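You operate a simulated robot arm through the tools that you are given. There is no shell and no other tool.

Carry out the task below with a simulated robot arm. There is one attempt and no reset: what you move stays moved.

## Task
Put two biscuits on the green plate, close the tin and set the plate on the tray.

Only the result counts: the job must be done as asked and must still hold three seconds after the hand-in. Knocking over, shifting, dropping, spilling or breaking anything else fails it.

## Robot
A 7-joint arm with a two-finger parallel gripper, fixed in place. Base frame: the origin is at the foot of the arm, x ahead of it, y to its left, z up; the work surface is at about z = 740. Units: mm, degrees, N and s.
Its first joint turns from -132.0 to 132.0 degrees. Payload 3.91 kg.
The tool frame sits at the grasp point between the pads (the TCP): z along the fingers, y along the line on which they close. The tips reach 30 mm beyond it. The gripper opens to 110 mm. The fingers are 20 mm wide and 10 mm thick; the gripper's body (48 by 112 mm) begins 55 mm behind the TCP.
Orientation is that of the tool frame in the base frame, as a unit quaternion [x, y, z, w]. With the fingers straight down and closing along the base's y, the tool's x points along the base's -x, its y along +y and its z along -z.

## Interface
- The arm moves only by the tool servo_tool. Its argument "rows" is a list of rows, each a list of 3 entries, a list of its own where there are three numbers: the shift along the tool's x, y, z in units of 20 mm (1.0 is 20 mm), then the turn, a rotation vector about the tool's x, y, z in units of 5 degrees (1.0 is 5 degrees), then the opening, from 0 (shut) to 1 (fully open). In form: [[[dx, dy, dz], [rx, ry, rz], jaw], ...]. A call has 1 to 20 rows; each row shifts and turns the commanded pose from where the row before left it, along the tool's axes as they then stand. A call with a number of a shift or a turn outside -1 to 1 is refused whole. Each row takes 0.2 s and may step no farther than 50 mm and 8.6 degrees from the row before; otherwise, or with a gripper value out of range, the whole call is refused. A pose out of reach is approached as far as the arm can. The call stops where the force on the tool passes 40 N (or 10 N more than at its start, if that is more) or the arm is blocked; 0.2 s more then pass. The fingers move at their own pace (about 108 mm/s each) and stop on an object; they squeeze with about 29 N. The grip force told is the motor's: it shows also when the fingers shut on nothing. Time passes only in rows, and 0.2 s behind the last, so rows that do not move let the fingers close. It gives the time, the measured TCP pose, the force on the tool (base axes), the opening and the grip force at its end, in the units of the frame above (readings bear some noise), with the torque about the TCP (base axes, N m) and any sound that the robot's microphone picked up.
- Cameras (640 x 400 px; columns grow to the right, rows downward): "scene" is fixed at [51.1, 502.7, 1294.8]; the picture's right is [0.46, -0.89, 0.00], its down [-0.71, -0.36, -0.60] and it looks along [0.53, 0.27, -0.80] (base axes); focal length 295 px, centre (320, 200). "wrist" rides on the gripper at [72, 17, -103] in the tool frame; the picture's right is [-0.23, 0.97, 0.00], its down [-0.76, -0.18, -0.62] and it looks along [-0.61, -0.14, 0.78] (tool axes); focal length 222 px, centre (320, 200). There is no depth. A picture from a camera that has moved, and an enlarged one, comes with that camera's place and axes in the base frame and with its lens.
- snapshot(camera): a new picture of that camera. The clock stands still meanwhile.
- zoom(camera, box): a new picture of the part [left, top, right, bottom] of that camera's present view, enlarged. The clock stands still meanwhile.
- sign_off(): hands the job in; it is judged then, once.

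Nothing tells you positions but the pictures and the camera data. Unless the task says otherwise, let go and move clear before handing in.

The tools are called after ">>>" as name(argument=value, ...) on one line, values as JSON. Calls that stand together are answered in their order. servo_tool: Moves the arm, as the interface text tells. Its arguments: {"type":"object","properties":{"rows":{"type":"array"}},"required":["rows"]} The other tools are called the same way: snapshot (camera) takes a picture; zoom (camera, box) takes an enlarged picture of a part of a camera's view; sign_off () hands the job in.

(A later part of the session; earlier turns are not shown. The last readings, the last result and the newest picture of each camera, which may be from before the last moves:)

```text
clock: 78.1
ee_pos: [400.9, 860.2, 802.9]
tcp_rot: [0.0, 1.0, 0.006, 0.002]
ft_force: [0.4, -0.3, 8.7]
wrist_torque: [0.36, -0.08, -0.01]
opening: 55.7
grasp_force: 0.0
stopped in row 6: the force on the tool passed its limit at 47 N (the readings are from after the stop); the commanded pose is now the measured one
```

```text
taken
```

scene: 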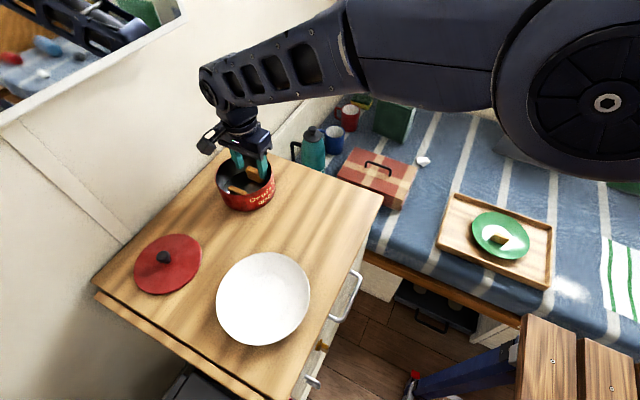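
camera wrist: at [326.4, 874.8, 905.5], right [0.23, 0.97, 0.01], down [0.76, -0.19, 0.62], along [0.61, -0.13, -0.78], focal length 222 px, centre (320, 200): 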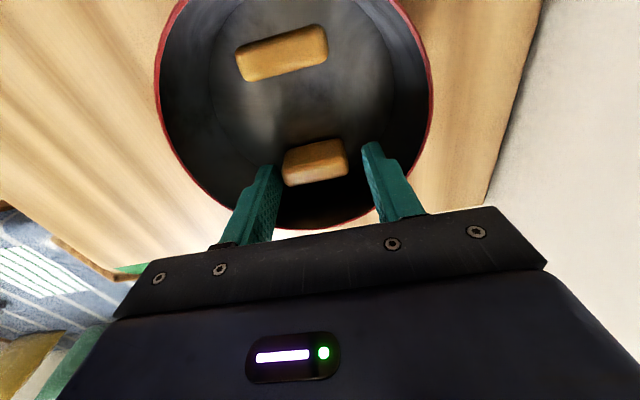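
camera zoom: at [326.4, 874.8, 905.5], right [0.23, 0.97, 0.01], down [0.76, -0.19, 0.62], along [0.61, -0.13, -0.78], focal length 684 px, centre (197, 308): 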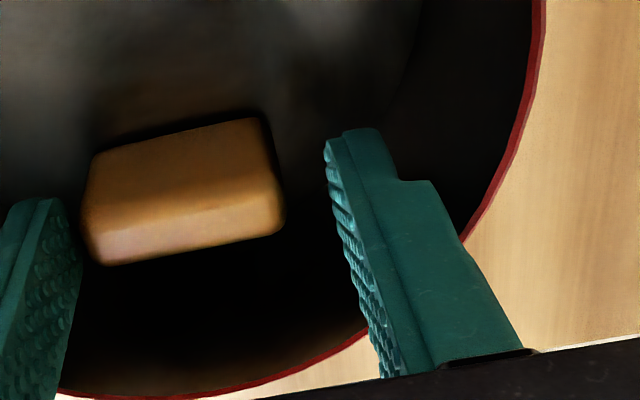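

The picture explains it: the fingers are thicker (~19 mm) above a step. That shoulder came down on the tin's +y rim because the jaws were too wide for the narrow chord here. I'll back straight up, restore the tiny tilt, and check that the tin hasn't moved.

>>> servo_tool(rows=[[[0, 0, -0.2], [0, 0, 0], 0.51], [[0, 0, -0.8], [0, 0, 0], 0.51], [[0, 0, -0.9], [0.14, 0, 0], 0.51], [[0, 0, 0], [0, 0, 0], 0.51], [[0, 0, 0], [0, 0, 0], 0.51]])

>>> zoom(camera="wrist", box=[220, 40, 420, 200])

>>> zoom(camera="scene", box=[200, 130, 300, 230])

```text
clock: 79.3
ee_pos: [399.5, 859.3, 839.8]
tcp_rot: [0.0, 1.0, -0.001, 0.001]
ft_force: [-0.1, 0.1, 0.3]
wrist_torque: [0.03, -0.03, 0.01]
opening: 56.3
grasp_force: 0.0
```

```text
2.50 times, centred on (320, 120) of wrist
camera zoom: at [326.1, 876.2, 942.8], right [0.23, 0.97, 0.0], down [0.76, -0.18, 0.63], along [0.61, -0.14, -0.78], focal length 555 px, centre (320, 400)
```

zoom: 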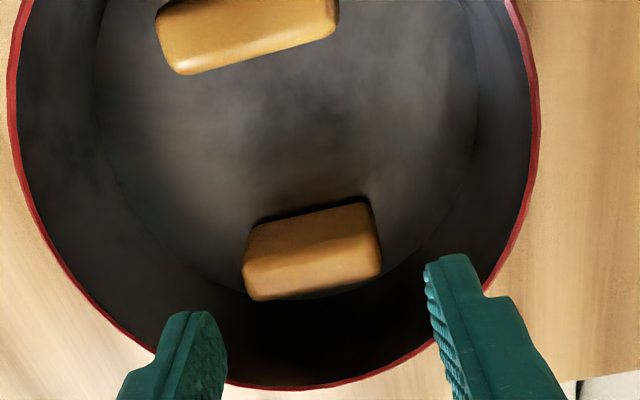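

```text
4.00 times, centred on (250, 180) of scene
camera zoom: at [51.1, 502.7, 1294.8], right [0.46, -0.89, 0.0], down [-0.71, -0.36, -0.6], along [0.53, 0.27, -0.8], focal length 1179 px, centre (600, 280)
```

zoom: 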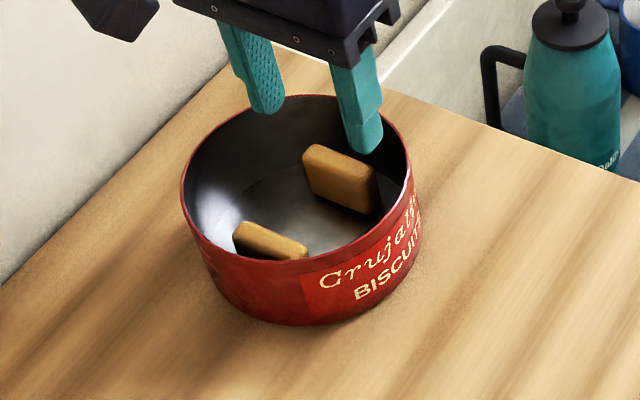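

The tin and biscuits are exactly where they were. I'll narrow the jaws to ~50 mm, shift toward the tin centre by 2.6 mm and re-centre in y, then check just above the rim.

>>> servo_tool(rows=[[[0.13, -0.14, 0], [0, 0, 0], 0.455], [[0, 0, 0.6], [0, 0, 0], 0.455], [[0, 0, 0.5], [0, 0, 0], 0.455], [[0, 0, 0], [0, 0, 0], 0.455], [[0, 0, 0], [0, 0, 0], 0.455]])

>>> zoom(camera="wrist", box=[240, 90, 400, 220])

>>> zoom(camera="scene", box=[215, 130, 275, 200])

```text
clock: 80.5
ee_pos: [397.1, 856.6, 816.5]
tcp_rot: [0.0, 1.0, -0.001, 0.001]
ft_force: [0.9, -0.3, 0.6]
wrist_torque: [-0.02, -0.02, 0.02]
opening: 50.1
grasp_force: 0.1
```

```text
3.08 times, centred on (320, 155) of wrist
camera zoom: at [322.5, 872.6, 919.4], right [0.23, 0.97, 0.0], down [0.76, -0.18, 0.63], along [0.61, -0.14, -0.78], focal length 684 px, centre (320, 338)
```

zoom: 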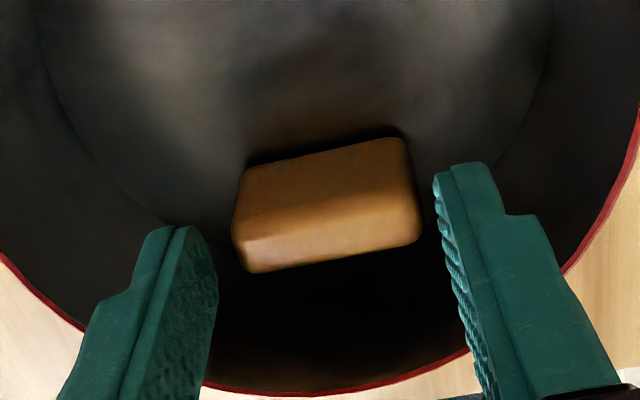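

```text
5.71 times, centred on (245, 165) of scene
camera zoom: at [51.1, 502.7, 1294.8], right [0.46, -0.89, 0.0], down [-0.71, -0.36, -0.6], along [0.53, 0.27, -0.8], focal length 1684 px, centre (749, 400)
```

zoom: 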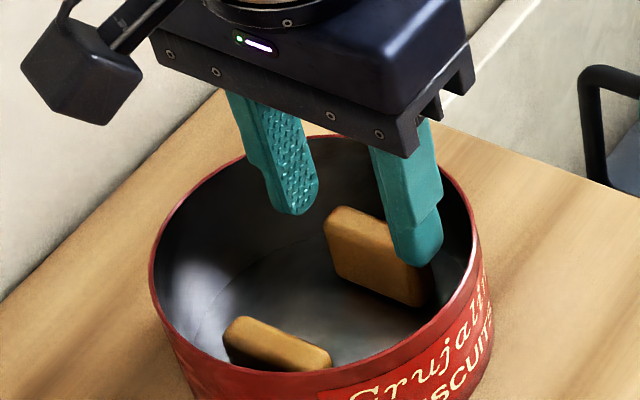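

The biscuit is centred between the narrower jaws. I'll descend slowly into the tin.

>>> servo_tool(rows=[[[0, 0, 0.3], [0, 0, 0], 0.455], [[0, 0, 0.3], [0, 0, 0], 0.455], [[0, 0, 0.3], [0, 0, 0], 0.455], [[0, 0, 0], [0, 0, 0], 0.455]])

>>> zoom(camera="wrist", box=[240, 90, 400, 220])

```text
clock: 81.5
ee_pos: [396.8, 857.0, 799.1]
tcp_rot: [0.0, 1.0, -0.001, 0.002]
ft_force: [-0.2, -0.2, -0.1]
wrist_torque: [-0.01, -0.04, -0.01]
opening: 50.2
grasp_force: 0.0
```

```text
3.08 times, centred on (320, 155) of wrist
camera zoom: at [322.8, 873.7, 902.0], right [0.23, 0.97, 0.0], down [0.76, -0.18, 0.63], along [0.61, -0.14, -0.78], focal length 684 px, centre (320, 338)
```

zoom: 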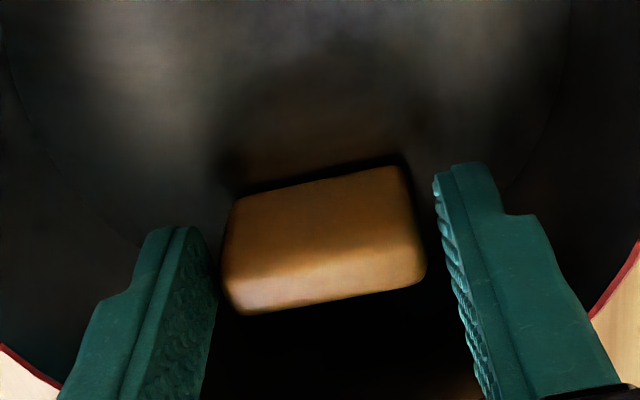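

No contact this time and the finger tips straddle the biscuit. A little deeper, then close.

>>> servo_tool(rows=[[[0, 0, 0.3], [0, 0, 0], 0.455], [[0, 0, 0.3], [0, 0, 0], 0.455], [[0, 0, 0], [0, 0, 0], 0.455], [[0, 0, 0], [0, 0, 0], 0.42], [[0, 0, 0], [0, 0, 0], 0.3], [[0, 0, 0], [0, 0, 0], 0.3], [[0, 0, 0], [0, 0, 0], 0.3]])

>>> zoom(camera="wrist", box=[240, 90, 400, 220])

>>> zoom(camera="scene", box=[200, 130, 300, 230])

```text
clock: 83.1
ee_pos: [397.9, 854.6, 787.5]
tcp_rot: [-0.001, 1.0, -0.001, 0.002]
ft_force: [0.6, -0.3, -0.2]
wrist_torque: [-0.02, -0.01, 0.0]
opening: 44.5
grasp_force: 29.4
```

```text
3.08 times, centred on (320, 155) of wrist
camera zoom: at [324.1, 872.6, 889.3], right [0.23, 0.97, 0.0], down [0.76, -0.18, 0.63], along [0.61, -0.14, -0.78], focal length 684 px, centre (320, 338)
```

zoom: 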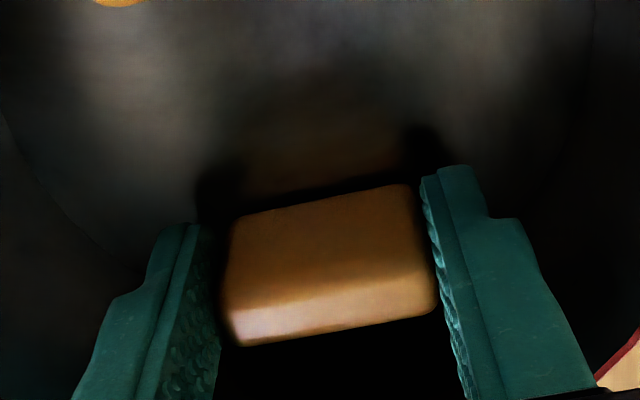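

```text
4.00 times, centred on (250, 180) of scene
camera zoom: at [51.1, 502.7, 1294.8], right [0.46, -0.89, 0.0], down [-0.71, -0.36, -0.6], along [0.53, 0.27, -0.8], focal length 1179 px, centre (600, 280)
```

zoom: 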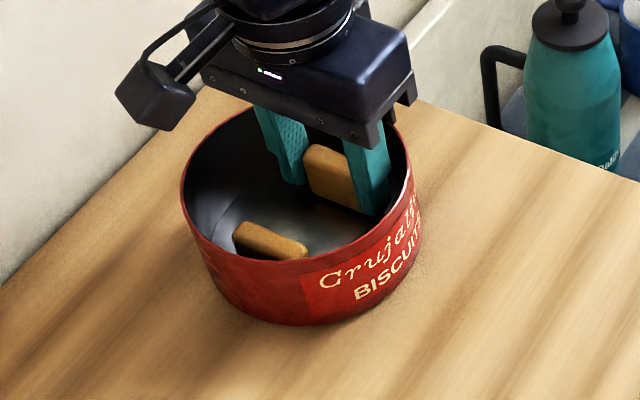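

The second biscuit is gripped. I'll lift it straight out.

>>> servo_tool(rows=[[[0, 0, -0.3], [0, 0, 0], 0.3], [[0, 0, -0.6], [0, 0, 0], 0.3], [[0, 0, -0.8], [0, 0, 0], 0.3], [[0, 0, -1], [0, 0, 0], 0.3], [[0, 0, -1], [0, 0, 0], 0.3], [[0, 0, -1], [0, 0, 0], 0.3], [[0, 0, -0.3], [0, 0, 0], 0.3], [[0, 0, 0], [0, 0, 0], 0.3]])

>>> zoom(camera="scene", box=[190, 90, 310, 230])

>>> zoom(camera="wrist", box=[220, 40, 420, 220])

```text
clock: 84.9
ee_pos: [398.7, 858.4, 885.0]
tcp_rot: [0.0, 1.0, -0.001, 0.001]
ft_force: [0.4, -1.1, 0.0]
wrist_torque: [0.01, 0.02, 0.01]
opening: 44.6
grasp_force: 29.3
```

```text
2.86 times, centred on (250, 160) of scene
camera zoom: at [51.1, 502.7, 1294.8], right [0.46, -0.89, 0.0], down [-0.71, -0.36, -0.6], along [0.53, 0.27, -0.8], focal length 842 px, centre (520, 314)
```

zoom: 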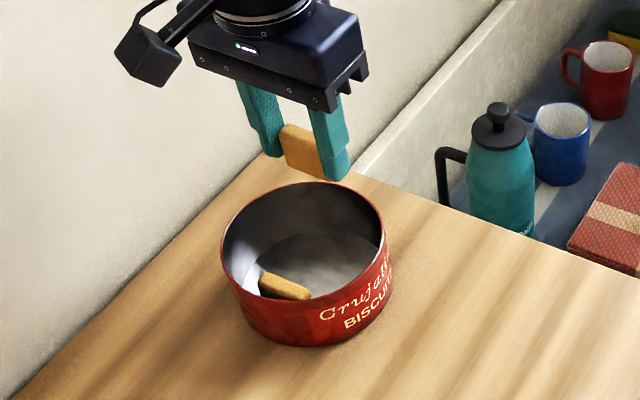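

```text
2.22 times, centred on (320, 130) of wrist
camera zoom: at [324.6, 874.8, 988.3], right [0.23, 0.97, 0.0], down [0.76, -0.18, 0.63], along [0.61, -0.14, -0.78], focal length 494 px, centre (320, 356)
```

zoom: 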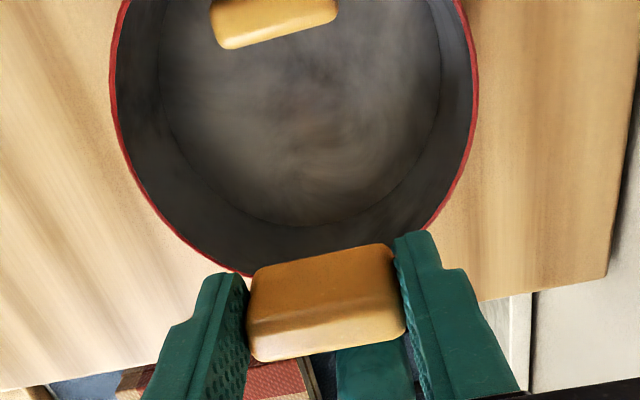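

Got it; one biscuit remains in the tin. I'll carry this one to the plate.

>>> servo_tool(rows=[[[-0.25, -0.48, 0], [0, 0, 0], 0.3], [[-0.5, -0.98, 0], [0, 0, 0], 0.3], [[-0.5, -0.98, 0], [0, 0, 0], 0.3], [[-0.5, -0.98, 0], [0, 0, 0], 0.3], [[-0.5, -0.98, 0], [0, 0, 0], 0.3], [[-0.5, -0.98, 0], [0, 0, 0], 0.3], [[-0.5, -0.98, 0], [0, 0, 0], 0.3], [[-0.5, -0.98, 0], [0, 0, 0], 0.3], [[-0.5, -0.98, 0], [0, 0, 0], 0.3], [[-0.5, -0.98, 0], [0, 0, 0], 0.3], [[-0.5, -0.98, 0], [0, 0, 0], 0.3], [[-0.5, -0.98, 0], [0, 0, 0], 0.3], [[-0.5, -0.98, 0], [0, 0, 0], 0.3], [[-0.5, -0.98, 0], [0, 0, 0], 0.3], [[-0.5, -0.98, 0], [0, 0, 0], 0.3], [[-0.5, -0.98, 0], [0, 0, 0], 0.3], [[-0.5, -0.98, 0.2], [0, 0, 0], 0.3], [[-0.5, -0.98, 0.4], [0, 0, 0], 0.3], [[-0.5, -0.98, 0.5], [0, 0, 0], 0.3], [[-0.5, -0.98, 0.5], [0, 0, 0], 0.3]])

>>> servo_tool(rows=[[[-0.5, -0.98, 0.7], [0, 0, 0], 0.3], [[-0.5, -0.98, 0.7], [0, 0, 0], 0.3], [[-0.5, -0.98, 0.7], [0, 0, 0], 0.3], [[-0.5, -0.98, 0.7], [0, 0, 0], 0.3], [[-0.5, -0.98, 0.7], [0, 0, 0], 0.3], [[-0.5, -0.98, 0.7], [0, 0, 0], 0.3], [[-0.5, -0.98, 0.7], [0, 0, 0], 0.3], [[-0.5, -0.98, 0.7], [0, 0, 0], 0.3], [[-0.5, -0.98, 0.7], [0, 0, 0], 0.3], [[-0.5, -0.98, 0.7], [0, 0, 0], 0.3], [[-0.5, -0.98, 0.7], [0, 0, 0], 0.3], [[-0.5, -0.98, 0.5], [0, 0, 0], 0.3], [[-0.4, -0.8, 0.3], [0, 0, 0], 0.3], [[0, 0, 0], [0, 0, 0], 0.3], [[0, 0, 0], [0, 0, 0], 0.3]])

>>> zoom(camera="wrist", box=[220, 20, 420, 200])

>>> zoom(camera="scene", box=[430, 160, 590, 300])

```text
clock: 89.1
ee_pos: [593.3, 472.9, 857.2]
tcp_rot: [-0.001, 1.0, -0.001, 0.002]
ft_force: [-0.2, -0.3, -0.1]
wrist_torque: [-0.02, 0.0, -0.01]
opening: 44.6
grasp_force: 29.1
```

```text
clock: 92.3
ee_pos: [718.1, 223.0, 686.1]
tcp_rot: [0.001, 1.0, 0.0, 0.001]
ft_force: [-0.2, 0.8, -1.2]
wrist_torque: [-0.02, -0.01, 0.03]
opening: 44.7
grasp_force: 29.1
```

```text
2.22 times, centred on (320, 110) of wrist
camera zoom: at [645.0, 239.1, 788.5], right [0.23, 0.97, 0.0], down [0.76, -0.18, 0.63], along [0.61, -0.14, -0.78], focal length 494 px, centre (320, 400)
```

zoom: 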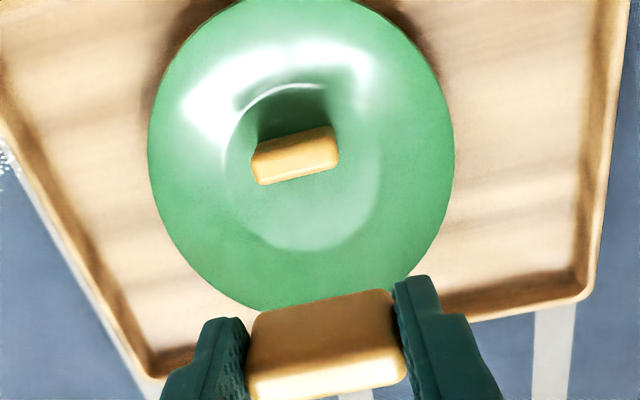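

```text
2.86 times, centred on (510, 230) of scene
camera zoom: at [51.1, 502.7, 1294.8], right [0.46, -0.89, 0.0], down [-0.71, -0.36, -0.6], along [0.53, 0.27, -0.8], focal length 842 px, centre (-223, 114)
```

zoom: 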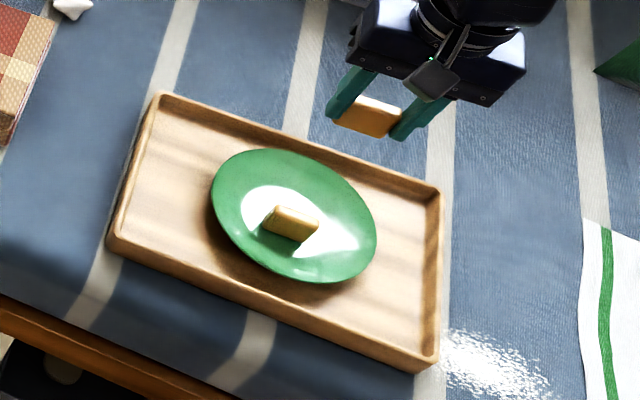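

The first biscuit still stands at (701, 214). I'll lower the second at x≈730, beside it, stopping just above the plate.

>>> servo_tool(rows=[[[-0.19, -0.26, 0.5], [0, 0, 0], 0.3], [[-0.19, -0.26, 0.5], [0, 0, 0], 0.3], [[0, 0, 0.9], [0, 0, 0], 0.3], [[0, 0, 0.9], [0, 0, 0], 0.3], [[0, 0, 0.9], [0, 0, 0], 0.3], [[0, 0, 0.9], [0, 0, 0], 0.3], [[0, 0, 0.9], [0, 0, 0], 0.3], [[0, 0, 0.9], [0, 0, 0], 0.3], [[0, 0, 0.5], [0, 0, 0], 0.3], [[0, 0, 0], [0, 0, 0], 0.3], [[0, 0, 0], [0, 0, 0], 0.3]])

>>> zoom(camera="wrist", box=[220, 20, 420, 200])

>>> zoom(camera="scene", box=[460, 170, 560, 270])

```text
clock: 94.7
ee_pos: [730.5, 212.1, 548.6]
tcp_rot: [-0.001, 1.0, -0.001, 0.001]
ft_force: [-0.4, 0.4, 0.1]
wrist_torque: [-0.06, 0.03, 0.02]
opening: 44.6
grasp_force: 28.8
```

```text
2.22 times, centred on (320, 110) of wrist
camera zoom: at [657.3, 229.4, 652.6], right [0.23, 0.97, 0.0], down [0.76, -0.18, 0.63], along [0.61, -0.14, -0.78], focal length 494 px, centre (320, 400)
```

zoom: 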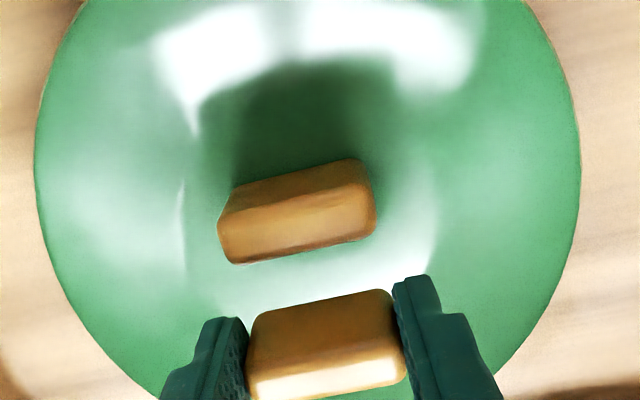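

```text
4.00 times, centred on (510, 220) of scene
camera zoom: at [51.1, 502.7, 1294.8], right [0.46, -0.89, 0.0], down [-0.71, -0.36, -0.6], along [0.53, 0.27, -0.8], focal length 1179 px, centre (-440, 120)
```

zoom: 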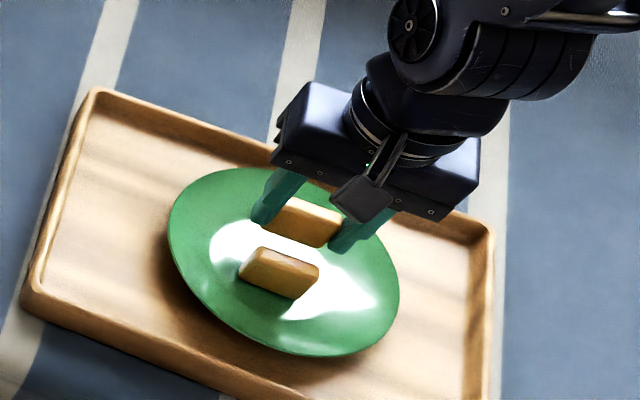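

Alignment is fine, with good clearance to the first biscuit. I'll shift back 3 mm and descend gently to contact.

>>> servo_tool(rows=[[[0.15, 0, 0.3], [0, 0, 0], 0.3], [[0, 0, 0.4], [0, 0, 0], 0.3], [[0, 0, 0.3], [0, 0, 0], 0.3], [[0, 0, 0.06], [0, 0, 0], 0.3], [[0, 0, 0.06], [0, 0, 0], 0.3], [[0, 0, 0], [0, 0, 0], 0.3]])

```text
clock: 96.1
ee_pos: [726.0, 213.6, 527.0]
tcp_rot: [0.0, 1.0, -0.001, 0.002]
ft_force: [-0.1, -0.8, -0.6]
wrist_torque: [0.0, 0.0, 0.01]
opening: 44.6
grasp_force: 28.8
```

>>> servo_tool(rows=[[[0, 0, 0.05], [0, 0, 0], 0.3], [[0, 0, 0.05], [0, 0, 0], 0.3], [[0, 0, 0.05], [0, 0, 0], 0.3], [[0, 0, 0], [0, 0, 0], 0.3]])

```text
clock: 97.1
ee_pos: [726.1, 212.2, 523.6]
tcp_rot: [0.001, 1.0, -0.001, 0.001]
ft_force: [-0.3, 0.8, 0.0]
wrist_torque: [0.03, 0.01, 0.0]
opening: 44.6
grasp_force: 29.0
```

>>> servo_tool(rows=[[[0, 0, 0.05], [0, 0, 0], 0.3], [[0, 0, 0.04], [0, 0, 0], 0.3], [[0, 0, 0], [0, 0, 0], 0.3]])

>>> zoom(camera="wrist", box=[220, 40, 420, 220])

```text
clock: 97.9
ee_pos: [725.9, 212.0, 522.0]
tcp_rot: [0.0, 1.0, 0.0, 0.001]
ft_force: [-0.1, 0.4, -0.5]
wrist_torque: [-0.05, 0.0, 0.03]
opening: 44.3
grasp_force: 29.1
```

```text
2.22 times, centred on (320, 130) of wrist
camera zoom: at [652.3, 228.9, 624.4], right [0.23, 0.97, 0.0], down [0.76, -0.18, 0.63], along [0.61, -0.14, -0.78], focal length 494 px, centre (320, 356)
```

zoom: 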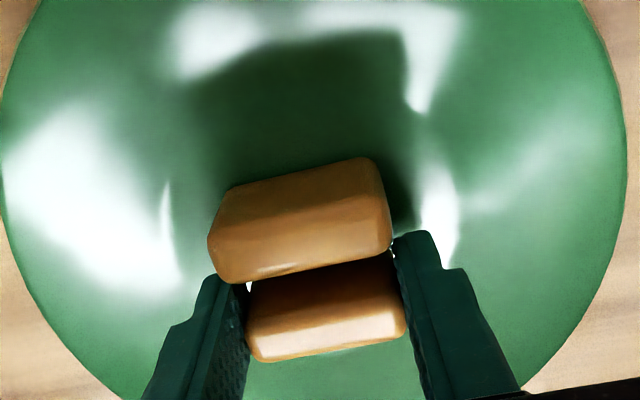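

>>> servo_tool(rows=[[[0, 0, 0.05], [0, 0, 0], 0.3], [[0, 0, 0.04], [0, 0, 0], 0.3], [[0, 0, 0], [0, 0, 0], 0.3]])

```text
clock: 98.7
ee_pos: [725.6, 212.9, 520.5]
tcp_rot: [0.0, 1.0, 0.001, 0.003]
ft_force: [-0.9, 1.7, 27.3]
wrist_torque: [0.03, -0.18, -0.03]
opening: 44.8
grasp_force: 28.8
```

Contact with the plate (27 N). I'll ease up 1 mm, open gently and rise.

>>> servo_tool(rows=[[[0, 0, -0.045], [0, 0, 0], 0.3], [[0, 0, 0], [0, 0, 0], 0.3], [[0, 0, 0], [0, 0, 0], 0.41], [[0, 0, 0], [0, 0, 0], 0.44], [[0, 0, 0], [0, 0, 0], 0.48], [[0, 0, 0], [0, 0, 0], 0.52], [[0, 0, 0], [0, 0, 0], 0.52], [[0, 0, -0.3], [0, 0, 0], 0.52], [[0, 0, -0.7], [0, 0, 0], 0.52], [[0, 0, -1], [0, 0, 0], 0.52], [[0, 0, -1], [0, 0, 0], 0.52], [[0, 0, -1], [0, 0, 0], 0.52], [[0, 0, -1], [0, 0, 0], 0.52], [[0, 0, -1], [0, 0, 0], 0.52], [[0, 0, -1], [0, 0, 0], 0.52], [[0, 0, 0], [0, 0, 0], 0.52]])

>>> zoom(camera="wrist", box=[220, 0, 420, 180])

>>> zoom(camera="scene", box=[430, 160, 590, 300])

```text
clock: 102.1
ee_pos: [725.2, 212.2, 660.9]
tcp_rot: [0.0, 1.0, -0.001, 0.002]
ft_force: [-1.0, 0.2, 0.1]
wrist_torque: [-0.04, -0.05, -0.04]
opening: 57.2
grasp_force: 0.0
```

```text
2.22 times, centred on (320, 90) of wrist
camera zoom: at [651.8, 229.3, 764.7], right [0.23, 0.97, 0.0], down [0.76, -0.18, 0.63], along [0.61, -0.14, -0.78], focal length 494 px, centre (320, 444)
```

zoom: 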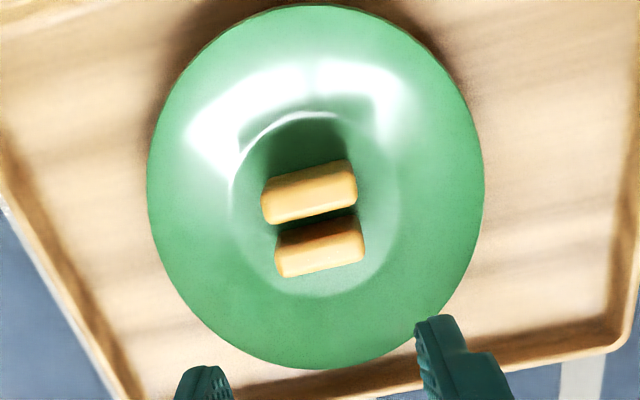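

```text
2.86 times, centred on (510, 230) of scene
camera zoom: at [51.1, 502.7, 1294.8], right [0.46, -0.89, 0.0], down [-0.71, -0.36, -0.6], along [0.53, 0.27, -0.8], focal length 842 px, centre (-223, 114)
```

zoom: 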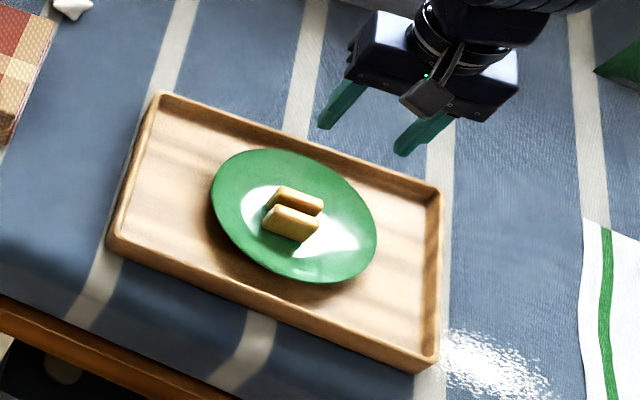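

Both biscuits stand on the plate, which sits on the tray. Next is the lid: I'll climb and travel to a viewing point above it near (100, 880).

>>> servo_tool(rows=[[[0, 0, -1], [0, 0, 0], 0.52], [[0.4, 0.4, -1], [0, 0, 0], 0.52], [[0.92, 0.98, -1], [0, 0, 0], 0.52], [[0.92, 0.98, -1], [0, 0, 0], 0.52], [[0.92, 0.98, -1], [0, 0, 0], 0.52], [[0.92, 0.98, -1], [0, 0, 0], 0.52], [[0.92, 0.98, -1], [0, 0, 0], 0.52], [[0.92, 0.98, -1], [0, 0, 0], 0.52], [[0.92, 0.98, -1], [0, 0, 0], 0.52], [[0.92, 0.98, -1], [0, 0, 0], 0.52], [[0.92, 0.98, -1], [0, 0, 0], 0.52], [[0.92, 0.98, -0.5], [0, 0, 0], 0.52], [[0.92, 0.98, -0.5], [0, 0, 0], 0.52], [[0.92, 0.98, -0.5], [0, 0, 0], 0.52], [[0.92, 0.98, -0.5], [0, 0, 0], 0.52], [[0.92, 0.98, 0], [0, 0, 0], 0.52], [[0.92, 0.98, 0], [0, 0, 0], 0.52], [[0.92, 0.98, 0], [0, 0, 0], 0.52], [[0.92, 0.98, 0], [0, 0, 0], 0.52], [[0.92, 0.98, 0], [0, 0, 0], 0.52]])

>>> servo_tool(rows=[[[0.92, 0.98, 0], [0, 0, 0], 0.8], [[0.92, 0.98, 0], [0, 0, 0], 0.8], [[0.92, 0.98, 0], [0, 0, 0], 0.8], [[0.92, 0.98, 0], [0, 0, 0], 0.8], [[0.92, 0.98, 0], [0, 0, 0], 0.8], [[0.92, 0.98, 0], [0, 0, 0], 0.8], [[0.92, 0.98, 0], [0, 0, 0], 0.8], [[0.92, 0.98, 0], [0, 0, 0], 0.8], [[0.92, 0.98, 0], [0, 0, 0], 0.8], [[0.92, 0.98, 0], [0, 0, 0], 0.8], [[0.92, 0.98, 0], [0, 0, 0], 0.8], [[0.92, 0.98, 0], [0, 0, 0], 0.8], [[0.92, 0.98, 0], [0, 0, 0], 0.8], [[0.92, 0.98, 0], [0, 0, 0], 0.8], [[0.6, 0.6, 0], [0, 0, 0], 0.8], [[0, 0, 0], [0, 0, 0], 0.8], [[0, 0, 0], [0, 0, 0], 0.8]])

>>> snapshot(camera="wrist")

>>> snapshot(camera="scene")

```text
clock: 106.3
ee_pos: [384.9, 572.8, 916.3]
tcp_rot: [0.0, 1.0, -0.001, 0.002]
ft_force: [0.0, -0.5, 0.0]
wrist_torque: [0.02, 0.03, 0.01]
opening: 57.3
grasp_force: 0.0
```

```text
clock: 109.9
ee_pos: [113.4, 858.7, 918.4]
tcp_rot: [-0.001, 1.0, -0.001, 0.002]
ft_force: [-0.4, -0.4, -0.1]
wrist_torque: [-0.02, -0.02, 0.0]
opening: 88.1
grasp_force: 0.1
```

```text
taken
camera wrist: at [40.3, 874.9, 1020.4], right [0.23, 0.97, 0.0], down [0.76, -0.18, 0.63], along [0.61, -0.14, -0.78], focal length 222 px, centre (320, 200)
```

wrist: 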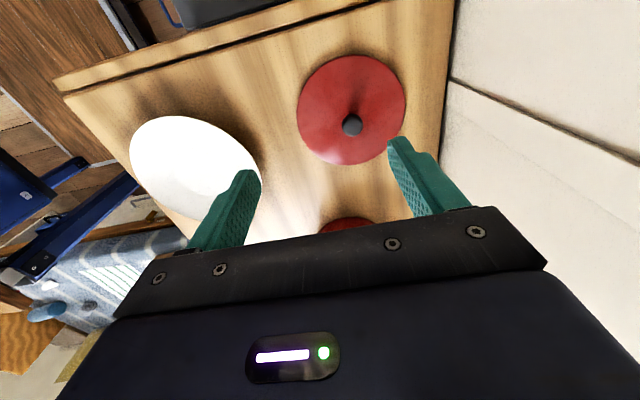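

```text
taken
```

scene: 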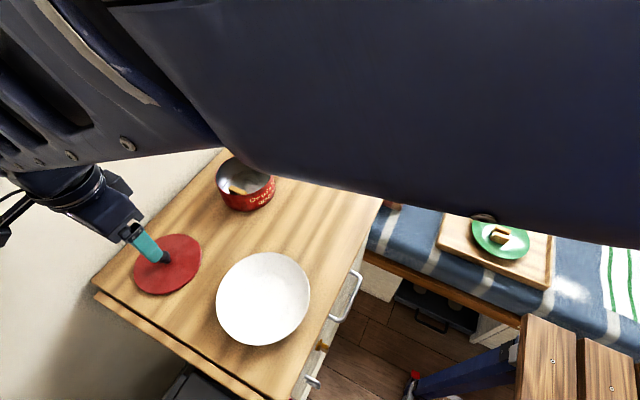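

The lid with its black knob is in clear view below the hand. I'll zoom to locate the knob.

>>> zoom(camera="wrist", box=[270, 40, 430, 180])

>>> zoom(camera="scene", box=[110, 210, 230, 310])

>>> zoom(camera="scene", box=[460, 200, 560, 270])

```text
2.86 times, centred on (350, 110) of wrist
camera zoom: at [40.3, 874.9, 1020.4], right [0.23, 0.97, 0.0], down [0.76, -0.18, 0.63], along [0.61, -0.14, -0.78], focal length 635 px, centre (234, 457)
```

zoom: 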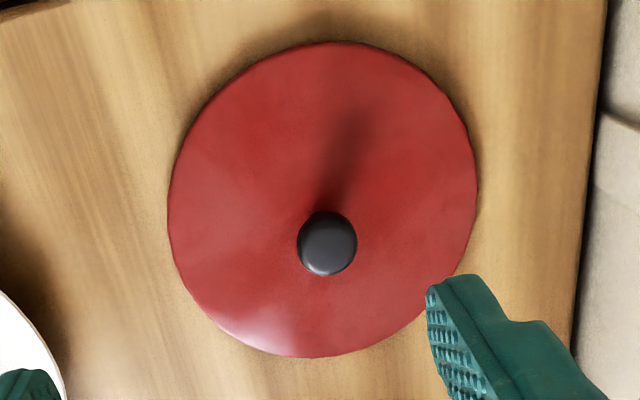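

```text
4.00 times, centred on (170, 260) of scene
camera zoom: at [51.1, 502.7, 1294.8], right [0.46, -0.89, 0.0], down [-0.71, -0.36, -0.6], along [0.53, 0.27, -0.8], focal length 1179 px, centre (920, -40)
```

zoom: 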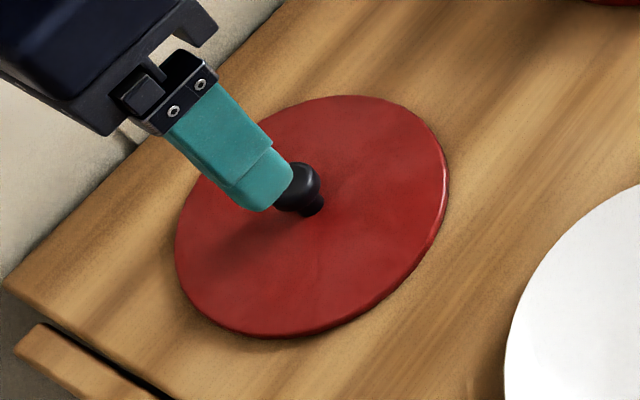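

```text
5.71 times, centred on (510, 235) of scene
camera zoom: at [51.1, 502.7, 1294.8], right [0.46, -0.89, 0.0], down [-0.71, -0.36, -0.6], along [0.53, 0.27, -0.8], focal length 1684 px, centre (-766, 0)
```

zoom: 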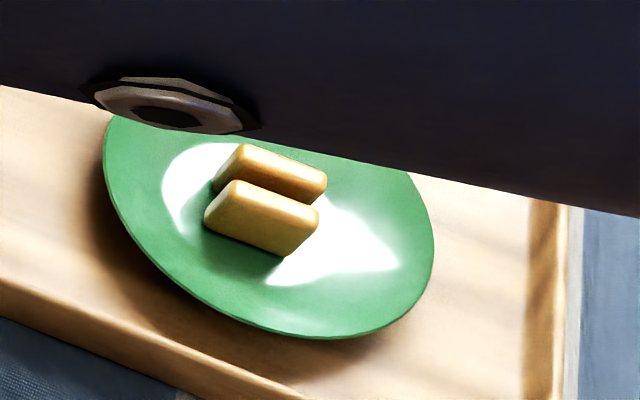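

The lid centre and knob are at about (137, 890), and the knob head is ~24 mm wide with its top near z 770. I'll align above it with the jaws at ~50 mm.

>>> servo_tool(rows=[[[-0.3, 0.4, 0.8], [0, 0, 0], 0.46], [[-0.3, 0.4, 0.8], [0, 0, 0], 0.46], [[-0.3, 0.4, 0.8], [0, 0, 0], 0.46], [[-0.3, 0.4, 0.8], [0, 0, 0], 0.46], [[0, 0, 0.4], [0, 0, 0], 0.46], [[0, 0, 0], [0, 0, 0], 0.46], [[0, 0, 0], [0, 0, 0], 0.46]])

>>> zoom(camera="wrist", box=[220, 60, 420, 220])

>>> zoom(camera="scene", box=[110, 210, 230, 310])

```text
clock: 111.5
ee_pos: [140.1, 892.3, 844.9]
tcp_rot: [0.0, 1.0, 0.0, 0.002]
ft_force: [0.0, 0.6, 0.1]
wrist_torque: [0.0, 0.01, 0.01]
opening: 50.6
grasp_force: 0.1
```

```text
2.50 times, centred on (320, 140) of wrist
camera zoom: at [66.2, 908.0, 948.4], right [0.23, 0.97, 0.0], down [0.76, -0.18, 0.63], along [0.61, -0.14, -0.78], focal length 555 px, centre (320, 350)
```

zoom: 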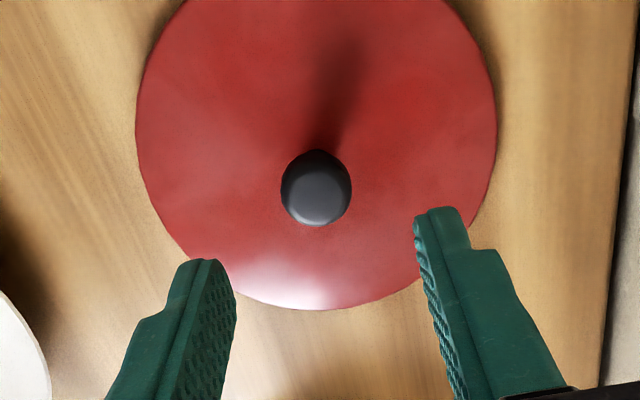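

```text
4.00 times, centred on (170, 260) of scene
camera zoom: at [51.1, 502.7, 1294.8], right [0.46, -0.89, 0.0], down [-0.71, -0.36, -0.6], along [0.53, 0.27, -0.8], focal length 1179 px, centre (920, -40)
```

zoom: 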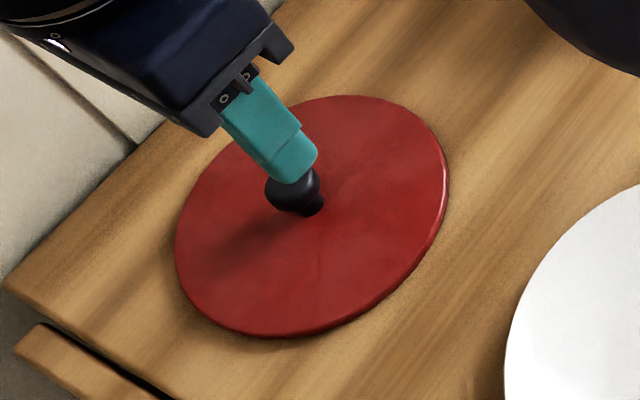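

The knob is at (137, 890); a 2 mm correction, then I'll descend around it.

>>> servo_tool(rows=[[[0.12, -0.06, 0.5], [0, 0, 0], 0.46], [[0, 0, 0.6], [0, 0, 0], 0.46], [[0, 0, 0.6], [0, 0, 0], 0.46], [[0, 0, 0.6], [0, 0, 0], 0.46], [[0, 0, 0.4], [0, 0, 0], 0.46], [[0, 0, 0.3], [0, 0, 0], 0.46], [[0, 0, 0], [0, 0, 0], 0.46]])

>>> zoom(camera="wrist", box=[220, 60, 420, 220])

>>> zoom(camera="scene", box=[130, 220, 200, 290])

```text
clock: 113.1
ee_pos: [139.0, 890.8, 785.5]
tcp_rot: [0.001, 1.0, -0.001, 0.002]
ft_force: [-0.4, -0.2, 0.2]
wrist_torque: [-0.01, 0.0, -0.02]
opening: 50.3
grasp_force: 0.1
```

```text
2.50 times, centred on (320, 140) of wrist
camera zoom: at [65.1, 906.4, 888.4], right [0.23, 0.97, 0.0], down [0.76, -0.18, 0.63], along [0.61, -0.14, -0.78], focal length 555 px, centre (320, 350)
```

zoom: 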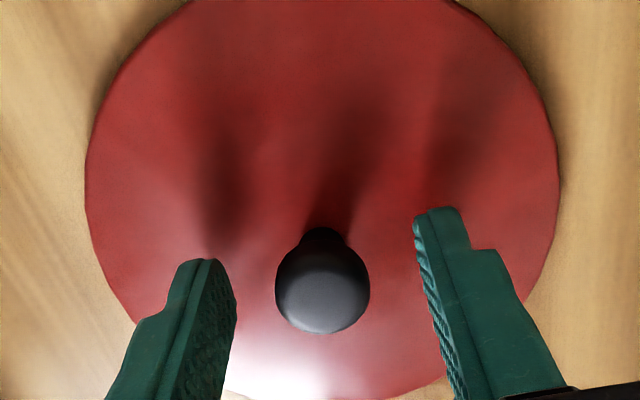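

```text
5.71 times, centred on (165, 255) of scene
camera zoom: at [51.1, 502.7, 1294.8], right [0.46, -0.89, 0.0], down [-0.71, -0.36, -0.6], along [0.53, 0.27, -0.8], focal length 1684 px, centre (1206, -114)
```

zoom: 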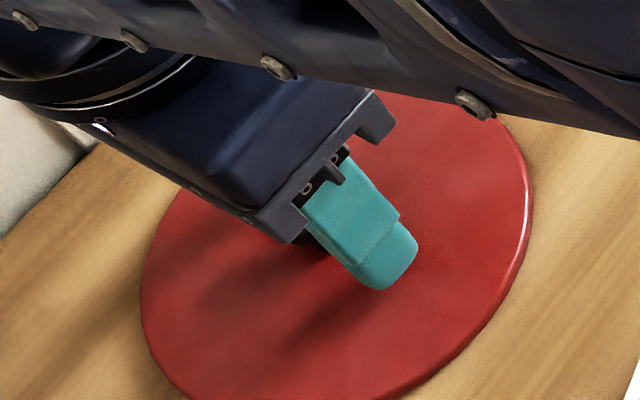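

The knob sits centred between the fingers. Closing on it.

>>> servo_tool(rows=[[[0, 0, 0], [0, 0, 0], 0.3], [[0, 0, 0], [0, 0, 0], 0.2], [[0, 0, 0], [0, 0, 0], 0.1], [[0, 0, 0], [0, 0, 0], 0.1], [[0, 0, 0], [0, 0, 0], 0.1]])

>>> zoom(camera="wrist", box=[220, 60, 420, 220])

```text
clock: 114.3
ee_pos: [139.3, 889.6, 786.0]
tcp_rot: [0.0, 1.0, -0.001, 0.002]
ft_force: [0.0, 0.0, -0.5]
wrist_torque: [0.0, 0.0, -0.01]
opening: 22.8
grasp_force: 29.1
```

```text
2.50 times, centred on (320, 140) of wrist
camera zoom: at [65.1, 906.3, 888.5], right [0.23, 0.97, 0.0], down [0.76, -0.18, 0.63], along [0.61, -0.14, -0.78], focal length 555 px, centre (320, 350)
```

zoom: 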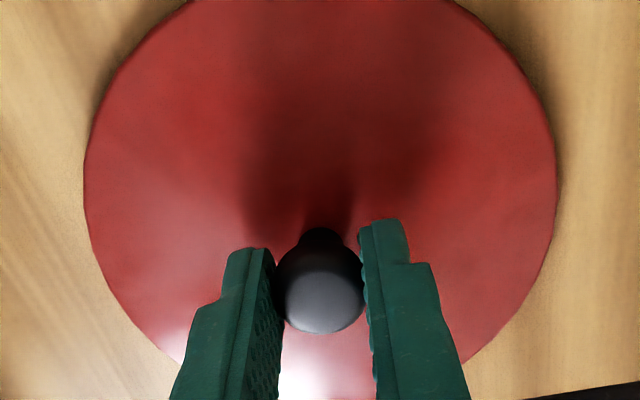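

The knob is held (22.8 mm). I'll lift the lid gently.

>>> servo_tool(rows=[[[0, 0, -0.15], [0, 0, 0], 0.1], [[0, 0, -0.3], [0, 0, 0], 0.1], [[0, 0, -0.5], [0, 0, 0], 0.1], [[0, 0, -0.8], [0, 0, 0], 0.1], [[0, 0, -0.8], [0, 0, 0], 0.1], [[0, 0, -0.8], [0, 0, 0], 0.1], [[0, 0, -0.8], [0, 0, 0], 0.1], [[0, 0, -0.7], [0, 0, 0], 0.1], [[0, 0, 0], [0, 0, 0], 0.1], [[0, 0, 0], [0, 0, 0], 0.1]])

>>> snapshot(camera="wrist")

>>> snapshot(camera="scene")

```text
clock: 116.5
ee_pos: [137.1, 889.5, 883.8]
tcp_rot: [0.0, 1.0, -0.001, 0.003]
ft_force: [0.1, -0.1, -0.1]
wrist_torque: [0.0, -0.01, -0.02]
opening: 22.8
grasp_force: 29.4
```

```text
taken
camera wrist: at [62.9, 907.3, 986.3], right [0.23, 0.97, 0.0], down [0.76, -0.18, 0.63], along [0.61, -0.14, -0.78], focal length 222 px, centre (320, 200)
```

wrist: 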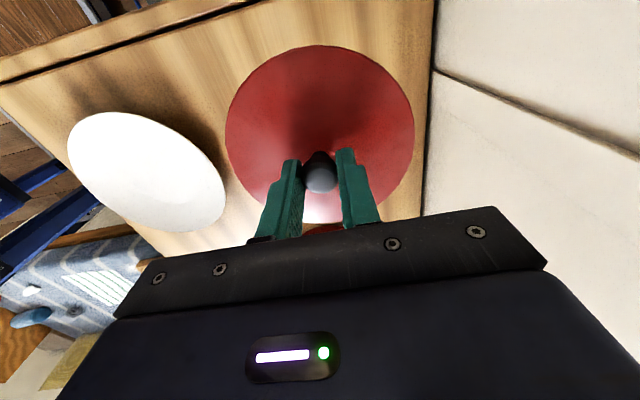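

```text
taken
```

scene: 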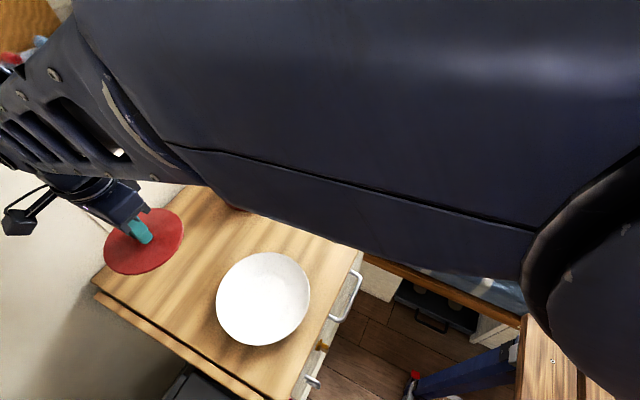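

The lid is up and level. I'll zoom on it in the wrist camera to measure its centre relative to the grip.

>>> zoom(camera="wrist", box=[210, 30, 430, 240])

```text
1.90 times, centred on (320, 135) of wrist
camera zoom: at [62.9, 907.3, 986.3], right [0.23, 0.97, 0.0], down [0.76, -0.18, 0.63], along [0.61, -0.14, -0.78], focal length 423 px, centre (320, 324)
```

zoom: 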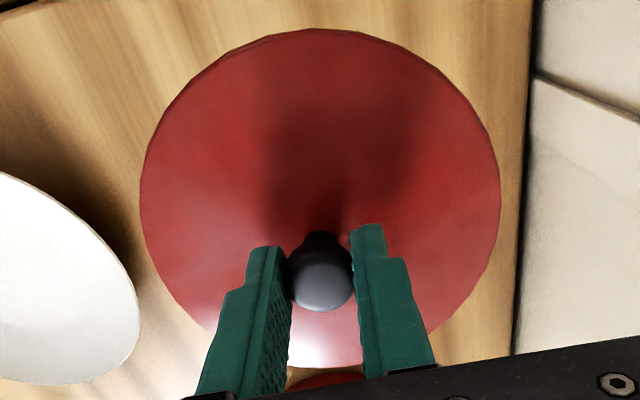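

The lid centre is within 2 mm of the grip point. I'll carry it level to above the tin, aiming the hand at (370, 855) with ~40 mm clearance over the rim.

>>> servo_tool(rows=[[[-0.3, -0.04, 0], [0, 0, 0], 0.1], [[-0.6, -0.1, 0], [0, 0, 0], 0.1], [[-0.836, -0.126, 0], [0, 0, 0], 0.1], [[-0.836, -0.126, 0], [0, 0, 0], 0.1], [[-0.836, -0.126, 0], [0, 0, 0], 0.1], [[-0.836, -0.126, 0], [0, 0, 0], 0.1], [[-0.836, -0.126, 0], [0, 0, 0], 0.1], [[-0.836, -0.126, 0], [0, 0, 0], 0.1], [[-0.836, -0.126, 0], [0, 0, 0], 0.1], [[-0.836, -0.126, 0], [0, 0, 0], 0.1], [[-0.836, -0.126, 0], [0, 0, 0], 0.1], [[-0.836, -0.126, 0], [0, 0, 0], 0.1], [[-0.836, -0.126, 0], [0, 0, 0], 0.1], [[-0.836, -0.126, 0], [0, 0, 0], 0.1], [[-0.6, -0.1, 0], [0, 0, 0], 0.1], [[-0.3, -0.02, 0], [0, 0, 0], 0.1], [[0, 0, 0], [0, 0, 0], 0.1], [[0, 0, 0], [0, 0, 0], 0.1]])

>>> snapshot(camera="wrist")

>>> snapshot(camera="scene")

>>> zoom(camera="scene", box=[190, 110, 310, 230])

```text
clock: 120.3
ee_pos: [376.0, 853.9, 883.2]
tcp_rot: [0.001, 1.0, -0.002, 0.001]
ft_force: [0.2, 1.3, -0.9]
wrist_torque: [0.02, -0.02, 0.01]
opening: 22.5
grasp_force: 28.7
```

```text
taken
camera wrist: at [302.1, 871.1, 986.6], right [0.23, 0.97, 0.0], down [0.76, -0.18, 0.63], along [0.61, -0.14, -0.78], focal length 222 px, centre (320, 200)
```

wrist: 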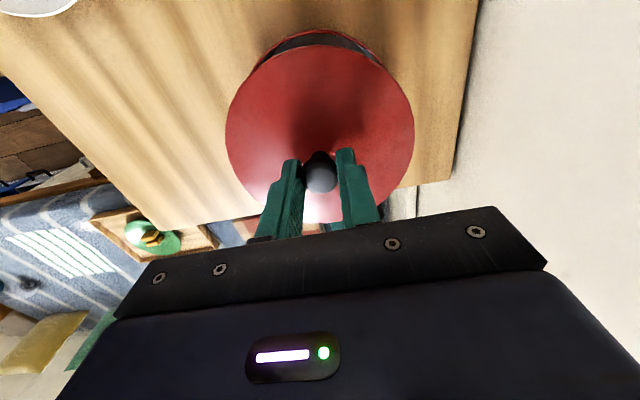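

```text
taken
```

scene: 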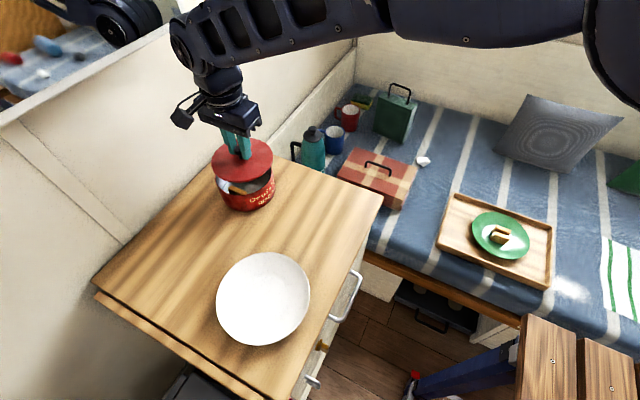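

```text
3.33 times, centred on (250, 170) of scene
camera zoom: at [51.1, 502.7, 1294.8], right [0.46, -0.89, 0.0], down [-0.71, -0.36, -0.6], along [0.53, 0.27, -0.8], focal length 983 px, centre (553, 300)
```

zoom: 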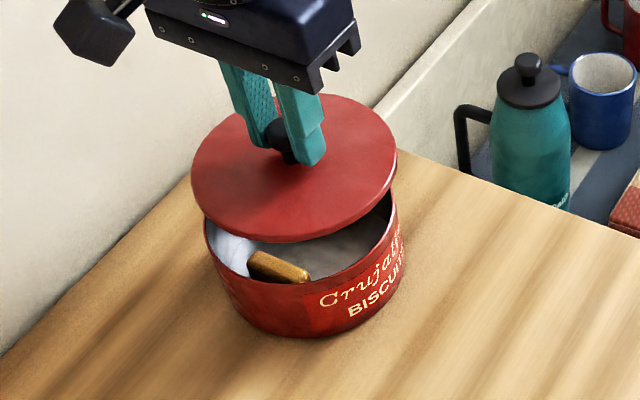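

The lid hovers about 40 mm over the tin and is ~4–5 mm too far in +x. I'll correct that and lower to about 10 mm above the rim.

>>> servo_tool(rows=[[[0.225, 0.065, 0], [0, 0, 0], 0.1], [[0, 0, 0.4], [0, 0, 0], 0.1], [[0, 0, 0.4], [0, 0, 0], 0.1], [[0, 0, 0.4], [0, 0, 0], 0.1], [[0, 0, 0.25], [0, 0, 0], 0.1], [[0, 0, 0], [0, 0, 0], 0.1], [[0, 0, 0], [0, 0, 0], 0.1]])

>>> zoom(camera="scene", box=[200, 130, 300, 230])

>>> zoom(camera="wrist", box=[210, 10, 430, 240])

```text
clock: 121.9
ee_pos: [369.3, 857.6, 855.8]
tcp_rot: [0.0, 1.0, -0.001, 0.002]
ft_force: [-0.4, 0.8, -0.2]
wrist_torque: [0.02, 0.0, 0.02]
opening: 22.7
grasp_force: 28.9
```

```text
4.00 times, centred on (250, 180) of scene
camera zoom: at [51.1, 502.7, 1294.8], right [0.46, -0.89, 0.0], down [-0.71, -0.36, -0.6], along [0.53, 0.27, -0.8], focal length 1179 px, centre (600, 280)
```

zoom: 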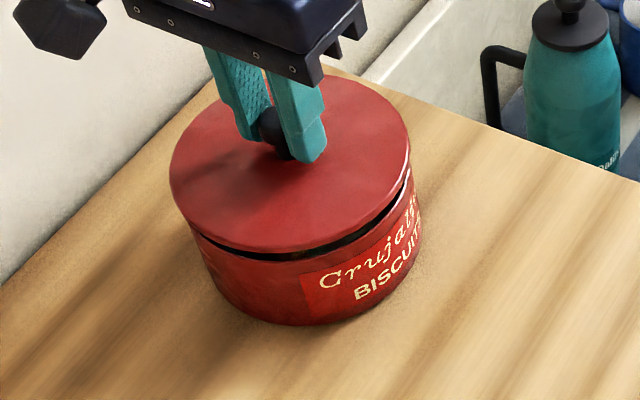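

```text
1.74 times, centred on (320, 125) of wrist
camera zoom: at [295.8, 873.4, 958.1], right [0.23, 0.97, 0.0], down [0.76, -0.18, 0.63], along [0.61, -0.14, -0.78], focal length 386 px, centre (320, 330)
```

zoom: 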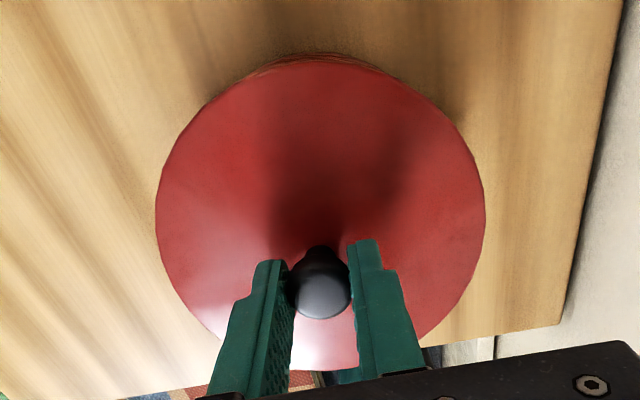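

I'll zoom in on the gap between the lid and the tin from the scene camera to judge the centring.

>>> zoom(camera="scene", box=[210, 140, 260, 215])

>>> zoom(camera="scene", box=[255, 140, 305, 215])

>>> zoom(camera="wrist", box=[250, 20, 430, 140])

```text
5.33 times, centred on (235, 178) of scene
camera zoom: at [51.1, 502.7, 1294.8], right [0.46, -0.89, 0.0], down [-0.71, -0.36, -0.6], along [0.53, 0.27, -0.8], focal length 1572 px, centre (773, 320)
```

zoom: 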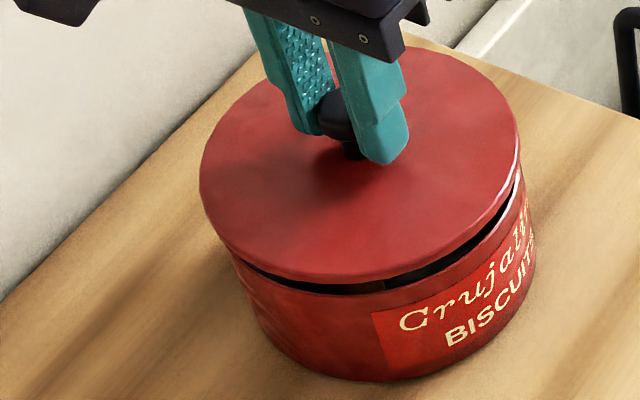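

```text
5.33 times, centred on (280, 178) of scene
camera zoom: at [51.1, 502.7, 1294.8], right [0.46, -0.89, 0.0], down [-0.71, -0.36, -0.6], along [0.53, 0.27, -0.8], focal length 1572 px, centre (533, 320)
```

zoom: 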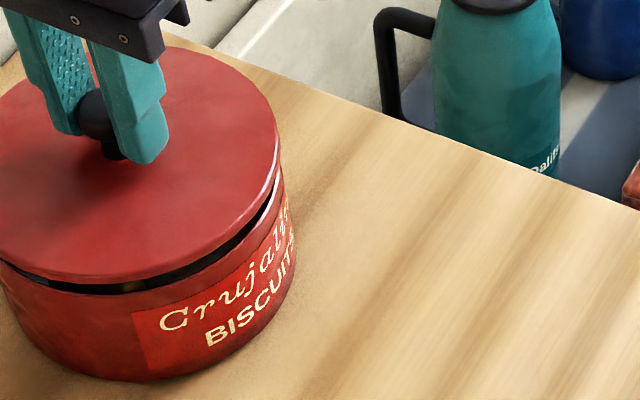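

```text
3.33 times, centred on (340, 80) of wrist
camera zoom: at [295.8, 873.4, 958.1], right [0.23, 0.97, 0.0], down [0.76, -0.18, 0.63], along [0.61, -0.14, -0.78], focal length 740 px, centre (253, 600)
```

zoom: 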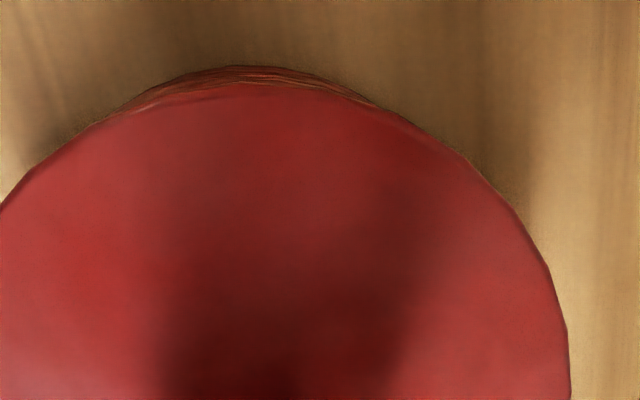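

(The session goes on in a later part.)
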